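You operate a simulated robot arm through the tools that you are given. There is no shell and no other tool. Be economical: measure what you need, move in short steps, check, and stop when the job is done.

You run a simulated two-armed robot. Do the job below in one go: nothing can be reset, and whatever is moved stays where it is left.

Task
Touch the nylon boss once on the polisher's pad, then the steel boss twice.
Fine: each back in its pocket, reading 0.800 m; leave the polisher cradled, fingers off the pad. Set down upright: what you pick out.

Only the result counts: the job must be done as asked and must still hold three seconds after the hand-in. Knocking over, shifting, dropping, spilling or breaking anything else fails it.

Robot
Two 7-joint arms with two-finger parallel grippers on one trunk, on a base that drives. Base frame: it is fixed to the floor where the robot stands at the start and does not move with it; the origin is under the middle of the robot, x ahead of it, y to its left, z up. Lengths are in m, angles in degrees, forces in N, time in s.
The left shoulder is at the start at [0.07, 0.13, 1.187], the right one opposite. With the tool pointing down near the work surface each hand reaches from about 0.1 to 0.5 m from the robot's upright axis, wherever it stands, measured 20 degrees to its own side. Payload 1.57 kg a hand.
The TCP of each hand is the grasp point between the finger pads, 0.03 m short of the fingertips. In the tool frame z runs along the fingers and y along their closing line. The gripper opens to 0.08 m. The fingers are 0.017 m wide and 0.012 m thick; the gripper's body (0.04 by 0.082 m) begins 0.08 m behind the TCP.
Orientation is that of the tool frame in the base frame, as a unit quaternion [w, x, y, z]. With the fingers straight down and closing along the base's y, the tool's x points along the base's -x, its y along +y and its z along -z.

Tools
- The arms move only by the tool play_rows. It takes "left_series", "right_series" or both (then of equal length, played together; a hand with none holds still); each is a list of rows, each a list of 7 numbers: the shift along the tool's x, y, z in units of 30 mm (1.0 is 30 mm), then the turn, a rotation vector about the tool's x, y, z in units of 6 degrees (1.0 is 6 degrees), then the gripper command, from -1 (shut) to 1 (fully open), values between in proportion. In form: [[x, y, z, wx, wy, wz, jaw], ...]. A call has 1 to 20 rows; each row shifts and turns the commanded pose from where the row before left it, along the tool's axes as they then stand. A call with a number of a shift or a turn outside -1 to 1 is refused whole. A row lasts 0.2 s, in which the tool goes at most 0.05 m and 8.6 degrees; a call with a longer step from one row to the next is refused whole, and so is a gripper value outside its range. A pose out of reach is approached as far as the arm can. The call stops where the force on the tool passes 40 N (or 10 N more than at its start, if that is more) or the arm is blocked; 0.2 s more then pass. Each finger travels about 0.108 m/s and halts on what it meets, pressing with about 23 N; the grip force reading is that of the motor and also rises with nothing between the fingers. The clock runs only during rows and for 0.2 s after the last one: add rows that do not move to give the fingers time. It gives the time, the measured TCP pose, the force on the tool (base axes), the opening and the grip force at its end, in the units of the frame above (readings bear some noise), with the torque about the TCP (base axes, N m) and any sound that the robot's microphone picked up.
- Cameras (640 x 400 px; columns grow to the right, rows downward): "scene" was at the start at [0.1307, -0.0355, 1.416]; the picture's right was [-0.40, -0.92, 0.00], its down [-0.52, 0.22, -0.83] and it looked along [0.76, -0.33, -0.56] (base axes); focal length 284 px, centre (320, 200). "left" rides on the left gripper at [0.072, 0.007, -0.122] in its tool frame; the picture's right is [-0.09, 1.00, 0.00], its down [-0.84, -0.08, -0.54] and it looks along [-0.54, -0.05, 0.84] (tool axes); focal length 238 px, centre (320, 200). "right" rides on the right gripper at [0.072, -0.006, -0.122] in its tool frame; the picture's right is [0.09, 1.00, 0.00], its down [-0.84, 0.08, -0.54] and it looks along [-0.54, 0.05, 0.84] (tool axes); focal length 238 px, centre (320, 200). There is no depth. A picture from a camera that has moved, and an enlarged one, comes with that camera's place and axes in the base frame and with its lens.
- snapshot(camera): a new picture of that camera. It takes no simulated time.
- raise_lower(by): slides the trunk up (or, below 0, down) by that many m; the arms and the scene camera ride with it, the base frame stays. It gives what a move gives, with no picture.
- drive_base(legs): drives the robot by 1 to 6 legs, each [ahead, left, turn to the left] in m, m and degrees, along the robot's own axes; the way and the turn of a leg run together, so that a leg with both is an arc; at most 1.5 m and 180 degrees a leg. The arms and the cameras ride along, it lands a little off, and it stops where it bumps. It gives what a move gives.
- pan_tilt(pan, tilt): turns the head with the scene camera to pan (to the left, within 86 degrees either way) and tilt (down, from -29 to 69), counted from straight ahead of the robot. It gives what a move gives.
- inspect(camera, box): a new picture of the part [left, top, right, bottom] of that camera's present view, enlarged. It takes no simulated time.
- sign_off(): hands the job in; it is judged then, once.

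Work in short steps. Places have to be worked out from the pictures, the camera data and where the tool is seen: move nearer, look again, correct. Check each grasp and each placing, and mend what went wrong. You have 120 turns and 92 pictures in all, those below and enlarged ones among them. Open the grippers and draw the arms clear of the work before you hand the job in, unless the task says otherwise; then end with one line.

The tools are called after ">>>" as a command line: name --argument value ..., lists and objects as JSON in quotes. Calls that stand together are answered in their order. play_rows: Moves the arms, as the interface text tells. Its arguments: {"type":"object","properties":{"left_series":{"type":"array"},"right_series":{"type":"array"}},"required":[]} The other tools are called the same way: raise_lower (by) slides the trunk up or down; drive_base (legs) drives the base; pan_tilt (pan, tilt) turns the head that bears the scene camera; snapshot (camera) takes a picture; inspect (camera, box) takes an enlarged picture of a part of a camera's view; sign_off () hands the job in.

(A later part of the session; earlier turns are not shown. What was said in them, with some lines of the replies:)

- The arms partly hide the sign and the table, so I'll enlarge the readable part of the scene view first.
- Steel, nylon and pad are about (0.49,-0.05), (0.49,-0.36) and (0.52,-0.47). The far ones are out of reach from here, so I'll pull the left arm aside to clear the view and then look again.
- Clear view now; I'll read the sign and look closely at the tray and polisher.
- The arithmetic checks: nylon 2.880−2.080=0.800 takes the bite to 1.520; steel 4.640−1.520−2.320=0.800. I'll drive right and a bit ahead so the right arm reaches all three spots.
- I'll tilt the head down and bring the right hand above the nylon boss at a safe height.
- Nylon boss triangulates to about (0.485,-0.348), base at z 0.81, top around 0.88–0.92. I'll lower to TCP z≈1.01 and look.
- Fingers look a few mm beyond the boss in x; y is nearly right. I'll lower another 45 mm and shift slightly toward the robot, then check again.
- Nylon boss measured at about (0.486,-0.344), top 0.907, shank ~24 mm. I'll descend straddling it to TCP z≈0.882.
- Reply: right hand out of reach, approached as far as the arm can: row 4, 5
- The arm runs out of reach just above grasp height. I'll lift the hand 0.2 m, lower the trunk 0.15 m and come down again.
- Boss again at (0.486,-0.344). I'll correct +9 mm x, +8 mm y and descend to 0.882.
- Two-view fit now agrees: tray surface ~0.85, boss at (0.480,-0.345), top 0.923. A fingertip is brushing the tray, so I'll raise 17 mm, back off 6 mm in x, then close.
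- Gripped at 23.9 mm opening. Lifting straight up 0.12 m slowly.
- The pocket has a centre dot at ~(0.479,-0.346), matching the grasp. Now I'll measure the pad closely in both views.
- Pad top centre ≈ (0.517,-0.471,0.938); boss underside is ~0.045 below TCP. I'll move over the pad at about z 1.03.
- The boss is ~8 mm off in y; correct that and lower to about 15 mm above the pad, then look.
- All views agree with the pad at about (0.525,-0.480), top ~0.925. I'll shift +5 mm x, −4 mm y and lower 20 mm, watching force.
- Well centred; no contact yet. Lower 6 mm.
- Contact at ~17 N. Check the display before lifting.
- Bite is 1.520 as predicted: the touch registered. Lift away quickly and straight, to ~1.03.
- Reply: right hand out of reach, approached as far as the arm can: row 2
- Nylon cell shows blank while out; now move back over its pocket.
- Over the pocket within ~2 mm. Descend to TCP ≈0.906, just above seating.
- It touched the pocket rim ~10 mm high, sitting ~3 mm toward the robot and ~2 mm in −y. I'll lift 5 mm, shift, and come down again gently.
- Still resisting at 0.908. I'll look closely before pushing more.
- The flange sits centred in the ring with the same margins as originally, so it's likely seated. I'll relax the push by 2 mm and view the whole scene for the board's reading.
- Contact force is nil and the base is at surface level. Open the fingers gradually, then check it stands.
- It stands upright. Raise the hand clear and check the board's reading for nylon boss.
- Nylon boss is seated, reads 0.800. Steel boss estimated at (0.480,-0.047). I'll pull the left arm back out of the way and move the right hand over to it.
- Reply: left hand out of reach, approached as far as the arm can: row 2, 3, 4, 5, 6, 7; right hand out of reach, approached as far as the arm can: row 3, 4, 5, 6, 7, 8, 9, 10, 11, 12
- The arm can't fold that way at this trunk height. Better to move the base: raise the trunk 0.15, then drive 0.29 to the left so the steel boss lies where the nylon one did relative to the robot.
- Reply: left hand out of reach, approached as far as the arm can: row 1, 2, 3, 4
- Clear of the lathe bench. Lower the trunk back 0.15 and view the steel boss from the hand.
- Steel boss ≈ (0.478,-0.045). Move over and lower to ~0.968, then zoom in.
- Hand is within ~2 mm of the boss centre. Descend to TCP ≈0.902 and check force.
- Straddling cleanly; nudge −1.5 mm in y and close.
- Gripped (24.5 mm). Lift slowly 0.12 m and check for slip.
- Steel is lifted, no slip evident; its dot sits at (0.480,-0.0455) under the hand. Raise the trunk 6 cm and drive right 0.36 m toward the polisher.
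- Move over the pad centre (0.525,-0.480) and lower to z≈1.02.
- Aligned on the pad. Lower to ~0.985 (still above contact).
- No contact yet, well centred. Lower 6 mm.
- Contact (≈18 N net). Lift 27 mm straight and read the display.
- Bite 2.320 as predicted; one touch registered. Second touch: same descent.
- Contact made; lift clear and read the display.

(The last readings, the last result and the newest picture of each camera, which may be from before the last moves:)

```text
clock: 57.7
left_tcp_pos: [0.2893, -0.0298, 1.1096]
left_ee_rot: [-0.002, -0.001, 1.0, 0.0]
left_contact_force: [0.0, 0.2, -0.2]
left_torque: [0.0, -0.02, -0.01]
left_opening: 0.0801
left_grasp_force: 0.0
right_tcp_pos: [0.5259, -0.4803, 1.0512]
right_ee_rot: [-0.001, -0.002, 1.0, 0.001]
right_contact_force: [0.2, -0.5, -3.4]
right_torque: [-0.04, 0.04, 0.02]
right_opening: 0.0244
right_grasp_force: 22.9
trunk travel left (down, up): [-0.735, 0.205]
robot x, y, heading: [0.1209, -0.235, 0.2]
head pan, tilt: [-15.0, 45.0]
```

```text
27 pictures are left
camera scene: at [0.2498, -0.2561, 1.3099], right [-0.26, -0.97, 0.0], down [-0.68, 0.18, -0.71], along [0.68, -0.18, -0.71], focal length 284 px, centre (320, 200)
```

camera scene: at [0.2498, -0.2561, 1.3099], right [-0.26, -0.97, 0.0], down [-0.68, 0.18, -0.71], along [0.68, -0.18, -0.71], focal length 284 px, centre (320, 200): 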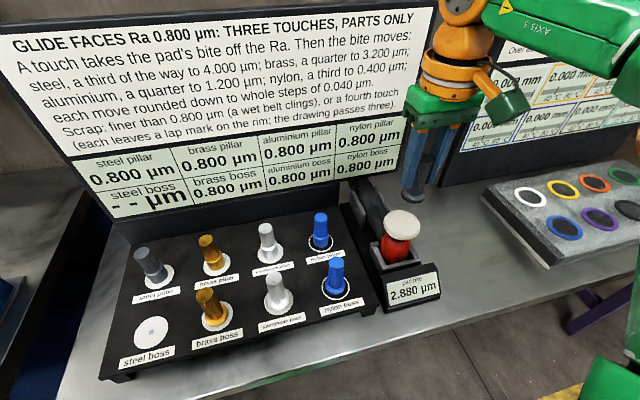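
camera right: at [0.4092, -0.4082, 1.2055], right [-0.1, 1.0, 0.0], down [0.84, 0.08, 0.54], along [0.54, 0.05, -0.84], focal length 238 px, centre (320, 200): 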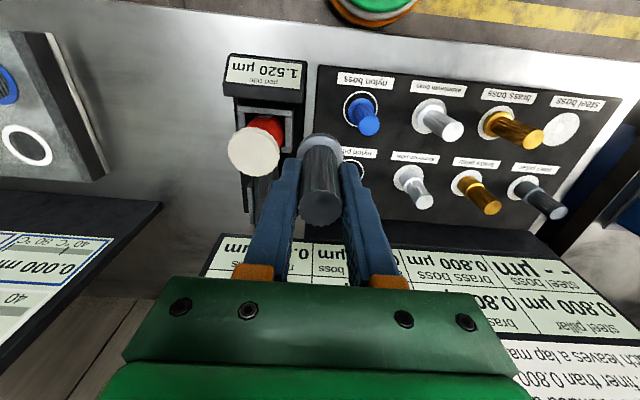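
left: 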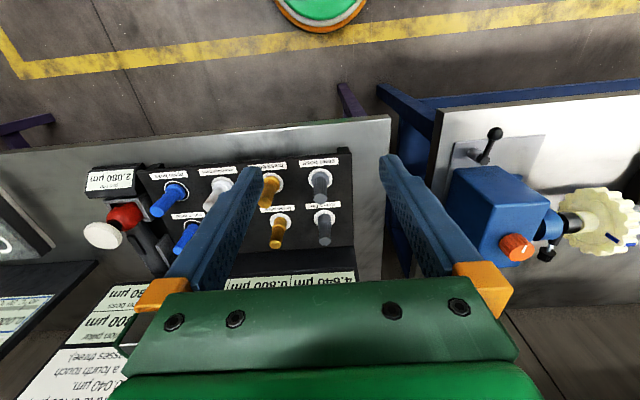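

Bite 2.880 = exactly two steel touches. Pull the hand back and up, then drive 0.36 m left to the steel pocket.

>>> play_rows --right_series '[[0, 0, -0.8, 0, 0, 0, -1], [0.35, 0.65, -0.2, 0, 0, 0, -1], [0.35, 0.65, 0, 0, 0, 0, -1], [0.35, 0.65, 0, 0, 0, 0, -1], [0.4, 0.65, 0, 0, 0, 0, -1], [0, 0, 0, 0, 0, 0, -1]]'

>>> drive_base --legs '[[0, 0.36, 0]]'

>>> raise_lower --by -0.06

>>> inspect --camera "right" --box '[240, 80, 400, 260]'

```text
clock: 59.1
left_tcp_pos: [0.2873, -0.0303, 1.1101]
left_ee_rot: [-0.002, -0.001, 1.0, 0.0]
left_contact_force: [-0.6, 0.4, 0.1]
left_torque: [-0.04, 0.01, -0.05]
left_opening: 0.0802
left_grasp_force: 0.0
right_tcp_pos: [0.482, -0.4023, 1.081]
right_ee_rot: [0.0, -0.001, 1.0, 0.001]
right_contact_force: [-0.2, -0.9, -2.9]
right_torque: [0.05, -0.03, 0.01]
right_opening: 0.0244
right_grasp_force: 22.6
trunk travel left (down, up): [-0.735, 0.205]
robot x, y, heading: [0.125, -0.2352, 0.2]
head pan, tilt: [-15.0, 45.0]
```

```text
clock: 61.5
left_tcp_pos: [0.2884, 0.3299, 1.1103]
left_ee_rot: [-0.001, -0.002, 1.0, 0.001]
left_contact_force: [0.8, 0.5, 0.1]
left_torque: [0.0, 0.0, -0.04]
left_opening: 0.0802
left_grasp_force: 0.1
right_tcp_pos: [0.4803, -0.0428, 1.0808]
right_ee_rot: [0.0, -0.001, 1.0, 0.002]
right_contact_force: [-0.4, 0.6, -2.7]
right_torque: [0.02, 0.01, 0.0]
right_opening: 0.0242
right_grasp_force: 22.7
trunk travel left (down, up): [-0.735, 0.205]
robot x, y, heading: [0.1196, 0.1262, 0.1]
head pan, tilt: [-15.0, 45.0]
```

```text
clock: 62.5
left_tcp_pos: [0.2868, 0.3294, 1.0493]
left_ee_rot: [-0.001, -0.001, 1.0, 0.0]
left_contact_force: [0.1, -0.5, -0.6]
left_torque: [-0.01, 0.02, 0.0]
left_opening: 0.08
left_grasp_force: 0.1
right_tcp_pos: [0.4805, -0.0409, 1.0205]
right_ee_rot: [0.0, -0.002, 1.0, 0.001]
right_contact_force: [-0.2, 0.6, -3.7]
right_torque: [0.03, 0.02, -0.03]
right_opening: 0.0244
right_grasp_force: 23.1
trunk travel left (down, up): [-0.675, 0.265]
robot x, y, heading: [0.1232, 0.1264, -0.2]
head pan, tilt: [-15.0, 45.0]
```

```text
2.22 times, centred on (320, 170) of right
camera zoom: at [0.4077, -0.0484, 1.1429], right [-0.09, 1.0, 0.0], down [0.84, 0.08, 0.54], along [0.54, 0.05, -0.84], focal length 530 px, centre (320, 267)
```

zoom: 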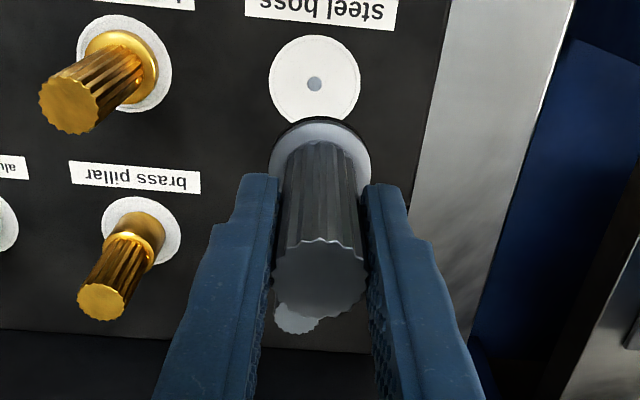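

The dot is 8 px left of the reference, so shift −4.5 mm in y, then descend to ~0.918.

>>> play_rows --right_series '[[0, -0.15, 0.5, 0, 0, 0, -1], [0, 0, 0.8, 0, 0, 0, -1], [0, 0, 0.8, 0, 0, 0, -1], [0, 0, 0.8, 0, 0, 0, -1], [0, 0, 0.5, 0, 0, 0, -1], [0, 0, 0, 0, 0, 0, -1]]'

>>> inspect --camera "right" --box '[240, 110, 400, 260]'

>>> inspect --camera "scene" --box '[320, 180, 430, 290]'

```text
clock: 63.9
left_tcp_pos: [0.2875, 0.3313, 1.05]
left_ee_rot: [-0.001, -0.001, 1.0, 0.0]
left_contact_force: [0.4, 0.1, -0.6]
left_torque: [0.03, -0.04, 0.02]
left_opening: 0.0798
left_grasp_force: 0.0
right_tcp_pos: [0.4809, -0.0465, 0.9187]
right_ee_rot: [0.0, -0.001, 1.0, 0.001]
right_contact_force: [0.2, -0.5, -2.8]
right_torque: [-0.04, -0.02, -0.01]
right_opening: 0.0239
right_grasp_force: 22.6
trunk travel left (down, up): [-0.675, 0.265]
robot x, y, heading: [0.1218, 0.1269, 0.0]
head pan, tilt: [-15.0, 45.0]
```

```text
2.67 times, centred on (320, 185) of right
camera zoom: at [0.4083, -0.0532, 1.041], right [-0.09, 1.0, 0.0], down [0.84, 0.08, 0.54], along [0.54, 0.05, -0.84], focal length 636 px, centre (320, 240)
```

zoom: 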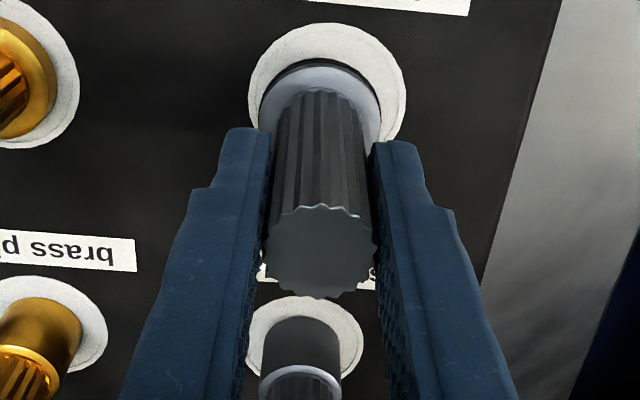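

```text
3.64 times, centred on (375, 235) of scene
camera zoom: at [0.2483, 0.1053, 1.2499], right [-0.26, -0.97, 0.0], down [-0.68, 0.18, -0.71], along [0.68, -0.18, -0.71], focal length 1034 px, centre (120, 73)
```

zoom: 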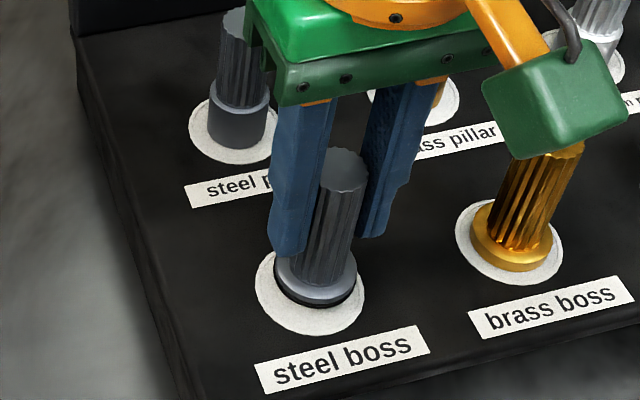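

Slightly (~1.5 mm) off toward −y; correct and lower 7 mm gently.

>>> play_rows --right_series '[[0, 0.05, 0.08, 0, 0, 0, -1], [0, 0, 0.08, 0, 0, 0, -1], [0, 0, 0.06, 0, 0, 0, -1], [0, 0, 0, 0, 0, 0, -1]]'

```text
clock: 64.8
left_tcp_pos: [0.2872, 0.3316, 1.0492]
left_ee_rot: [0.0, 0.0, 1.0, 0.0]
left_contact_force: [-0.1, -0.7, -0.5]
left_torque: [0.03, -0.02, -0.03]
left_opening: 0.0802
left_grasp_force: 0.1
right_tcp_pos: [0.4806, -0.044, 0.913]
right_ee_rot: [0.0, -0.001, 1.0, 0.001]
right_contact_force: [1.2, 0.4, 0.6]
right_torque: [0.06, -0.12, 0.05]
right_opening: 0.0242
right_grasp_force: 22.7
trunk travel left (down, up): [-0.675, 0.265]
robot x, y, heading: [0.1202, 0.1234, 0.1]
head pan, tilt: [-15.0, 45.0]
```

First contact with the tray. Press 1.5 mm more to seat, and look.

>>> play_rows --right_series '[[0, 0, 0.05, 0, 0, 0, -1], [0, 0, 0, 0, 0, 0, -1]]'

>>> inspect --camera "scene" --box '[320, 180, 430, 290]'

```text
clock: 65.5
left_tcp_pos: [0.2858, 0.3321, 1.0506]
left_ee_rot: [-0.001, -0.001, 1.0, 0.0]
left_contact_force: [0.0, -0.3, -1.0]
left_torque: [-0.02, 0.0, 0.02]
left_opening: 0.0801
left_grasp_force: 0.0
right_tcp_pos: [0.4801, -0.044, 0.912]
right_ee_rot: [0.001, -0.001, 1.0, 0.001]
right_contact_force: [4.9, -3.2, 14.6]
right_torque: [-0.35, -0.13, 0.09]
right_opening: 0.0241
right_grasp_force: 23.2
trunk travel left (down, up): [-0.675, 0.265]
robot x, y, heading: [0.1223, 0.1266, 0.2]
head pan, tilt: [-15.0, 45.0]
```

```text
3.64 times, centred on (375, 235) of scene
camera zoom: at [0.2474, 0.1058, 1.2502], right [-0.26, -0.97, 0.0], down [-0.68, 0.18, -0.71], along [0.68, -0.18, -0.71], focal length 1034 px, centre (120, 73)
```

zoom: 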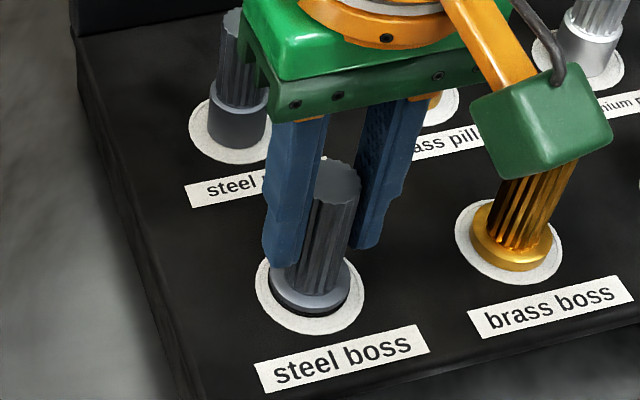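

Seated with 15 N. Relax the push slightly and open gradually.

>>> play_rows --right_series '[[0, 0, -0.06, 0, 0, 0, -1], [0, 0, 0, 0, 0, 0, -0.35], [0, 0, 0, 0, 0, 0, -0.2], [0, 0, 0, 0, 0, 0, 0.1], [0, 0, 0, 0, 0, 0, 0.3], [0, 0, 0, 0, 0, 0, 0.3]]'

>>> inspect --camera "scene" --box '[320, 180, 430, 290]'

>>> inspect --camera "right" --box '[240, 110, 400, 260]'

```text
clock: 66.8
left_tcp_pos: [0.287, 0.3312, 1.0502]
left_ee_rot: [0.0, -0.001, 1.0, 0.0]
left_contact_force: [-0.2, 0.1, -0.1]
left_torque: [0.0, 0.01, 0.0]
left_opening: 0.08
left_grasp_force: 0.2
right_tcp_pos: [0.4796, -0.0444, 0.9122]
right_ee_rot: [0.0, 0.0, 1.0, 0.001]
right_contact_force: [0.2, 0.5, 0.2]
right_torque: [-0.02, -0.02, 0.03]
right_opening: 0.0519
right_grasp_force: 0.0
trunk travel left (down, up): [-0.675, 0.265]
robot x, y, heading: [0.1231, 0.128, 0.2]
head pan, tilt: [-15.0, 45.0]
```

```text
3.64 times, centred on (375, 235) of scene
camera zoom: at [0.2478, 0.1056, 1.25], right [-0.26, -0.97, 0.0], down [-0.68, 0.18, -0.71], along [0.68, -0.18, -0.71], focal length 1034 px, centre (120, 73)
```

zoom: 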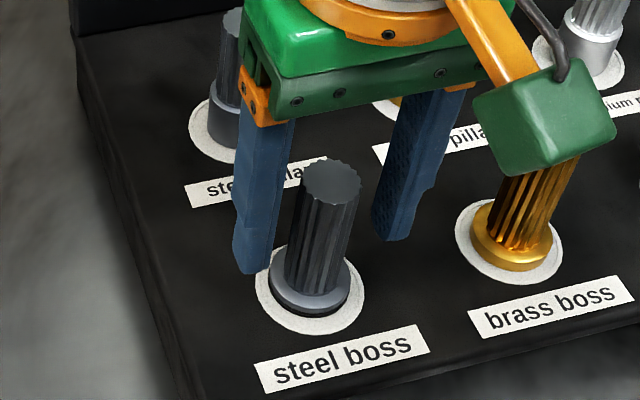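

```text
2.67 times, centred on (320, 185) of right
camera zoom: at [0.4074, -0.0515, 1.0351], right [-0.09, 1.0, 0.0], down [0.84, 0.08, 0.54], along [0.54, 0.05, -0.84], focal length 636 px, centre (320, 240)
```

zoom: 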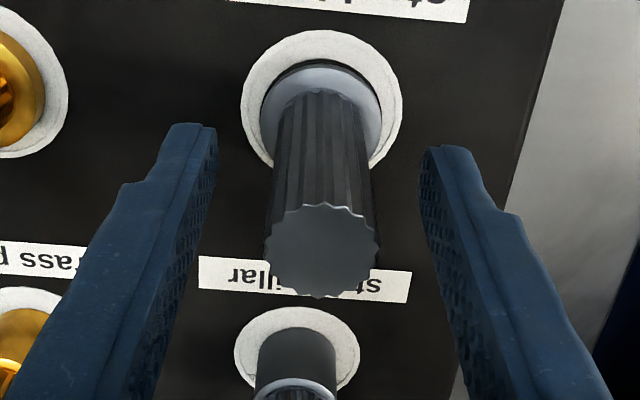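

Standing upright and centred. Raise the hand straight up clear, then check the board and all items.

>>> play_rows --right_series '[[0, 0, -0.6, 0, 0, 0, 0.3], [0, 0, -0.9, 0, 0, 0, 0.3], [0, 0, -0.9, 0, 0, 0, 0.3], [0, 0, -0.9, 0, 0, 0, 0.3], [0, 0, -0.9, 0, 0, 0, 0.6], [0, 0, 0, 0, 0, 0, 1]]'

>>> raise_lower --by 0.15

>>> drive_base --legs '[[-0.15, 0, 0], [0, -0.2, 0]]'

>>> pan_tilt --pan 0 --tilt 36

>>> snapshot --camera "scene"

```text
clock: 68.2
left_tcp_pos: [0.2869, 0.3312, 1.0502]
left_ee_rot: [-0.001, -0.002, 1.0, 0.0]
left_contact_force: [-0.5, 0.7, 0.3]
left_torque: [0.03, -0.01, 0.0]
left_opening: 0.0799
left_grasp_force: 0.0
right_tcp_pos: [0.4788, -0.0465, 1.0405]
right_ee_rot: [0.0, -0.001, 1.0, 0.0]
right_contact_force: [0.2, 0.4, 0.3]
right_torque: [-0.01, -0.04, 0.01]
right_opening: 0.0802
right_grasp_force: 0.0
trunk travel left (down, up): [-0.675, 0.265]
robot x, y, heading: [0.124, 0.1245, 0.1]
head pan, tilt: [-15.0, 45.0]
```

```text
clock: 70.0
left_tcp_pos: [0.2867, 0.3316, 1.1998]
left_ee_rot: [-0.001, -0.001, 1.0, 0.0]
left_contact_force: [-0.3, 0.0, 0.0]
left_torque: [-0.02, -0.02, -0.03]
left_opening: 0.0799
left_grasp_force: 0.1
right_tcp_pos: [0.4785, -0.045, 1.1886]
right_ee_rot: [0.0, -0.001, 1.0, 0.001]
right_contact_force: [-0.9, -0.3, -0.2]
right_torque: [-0.02, 0.0, -0.02]
right_opening: 0.0801
right_grasp_force: 0.1
trunk travel left (down, up): [-0.825, 0.115]
robot x, y, heading: [0.1189, 0.1252, 0.1]
head pan, tilt: [-15.0, 45.0]
```

```text
clock: 72.6
left_tcp_pos: [0.1411, 0.1325, 1.2]
left_ee_rot: [-0.001, 0.0, 1.0, -0.002]
left_contact_force: [0.0, -0.5, -0.6]
left_torque: [-0.07, -0.02, 0.01]
left_opening: 0.0797
left_grasp_force: 0.1
right_tcp_pos: [0.3325, -0.244, 1.1894]
right_ee_rot: [0.0, 0.002, 1.0, -0.001]
right_contact_force: [-0.7, 0.5, 0.3]
right_torque: [-0.05, -0.01, 0.02]
right_opening: 0.08
right_grasp_force: 0.0
trunk travel left (down, up): [-0.825, 0.115]
robot x, y, heading: [-0.0282, -0.0763, -0.1]
head pan, tilt: [-15.0, 45.0]
```

```text
clock: 73.3
left_tcp_pos: [0.141, 0.129, 1.2001]
left_ee_rot: [-0.001, 0.001, 1.0, -0.001]
left_contact_force: [0.4, 0.0, -1.1]
left_torque: [-0.04, -0.01, -0.01]
left_opening: 0.0798
left_grasp_force: 0.0
right_tcp_pos: [0.3308, -0.2482, 1.189]
right_ee_rot: [0.0, 0.0, 1.0, 0.001]
right_contact_force: [-0.1, -0.5, -0.4]
right_torque: [0.01, -0.02, -0.02]
right_opening: 0.0799
right_grasp_force: 0.0
trunk travel left (down, up): [-0.825, 0.115]
robot x, y, heading: [-0.0269, -0.0732, -0.1]
head pan, tilt: [0.0, 36.0]
```

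```text
20 pictures are left
camera scene: at [0.1101, -0.0754, 1.4132], right [0.0, -1.0, 0.0], down [-0.59, 0.0, -0.81], along [0.81, 0.0, -0.59], focal length 284 px, centre (320, 200)
```

scene: 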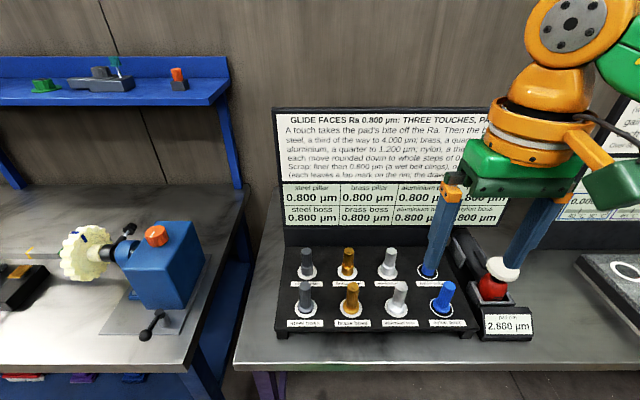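

>>> inspect --camera "scene" --box '[270, 175, 550, 350]'

```text
2.29 times, centred on (410, 262) of scene
camera zoom: at [0.1101, -0.0754, 1.4132], right [0.0, -1.0, 0.0], down [-0.59, 0.0, -0.81], along [0.81, 0.0, -0.59], focal length 650 px, centre (114, 57)
```

zoom: 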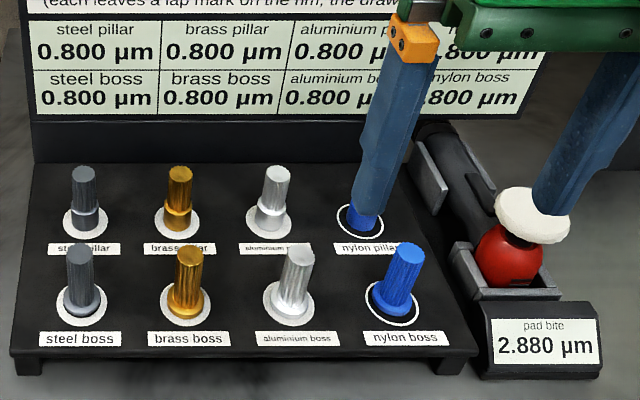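

All cells read 0.800, both bosses stand upright in their pockets, the polisher is still in its cradle and the grippers are open and clear, so I'm handing in.

>>> sign_off

```text
The job is handed in.
```

I touched the nylon boss once on the pad, then the steel boss twice; both stand upright in their pockets reading 0.800 µm (the task says m), and the polisher is cradled with the fingers off its pad.
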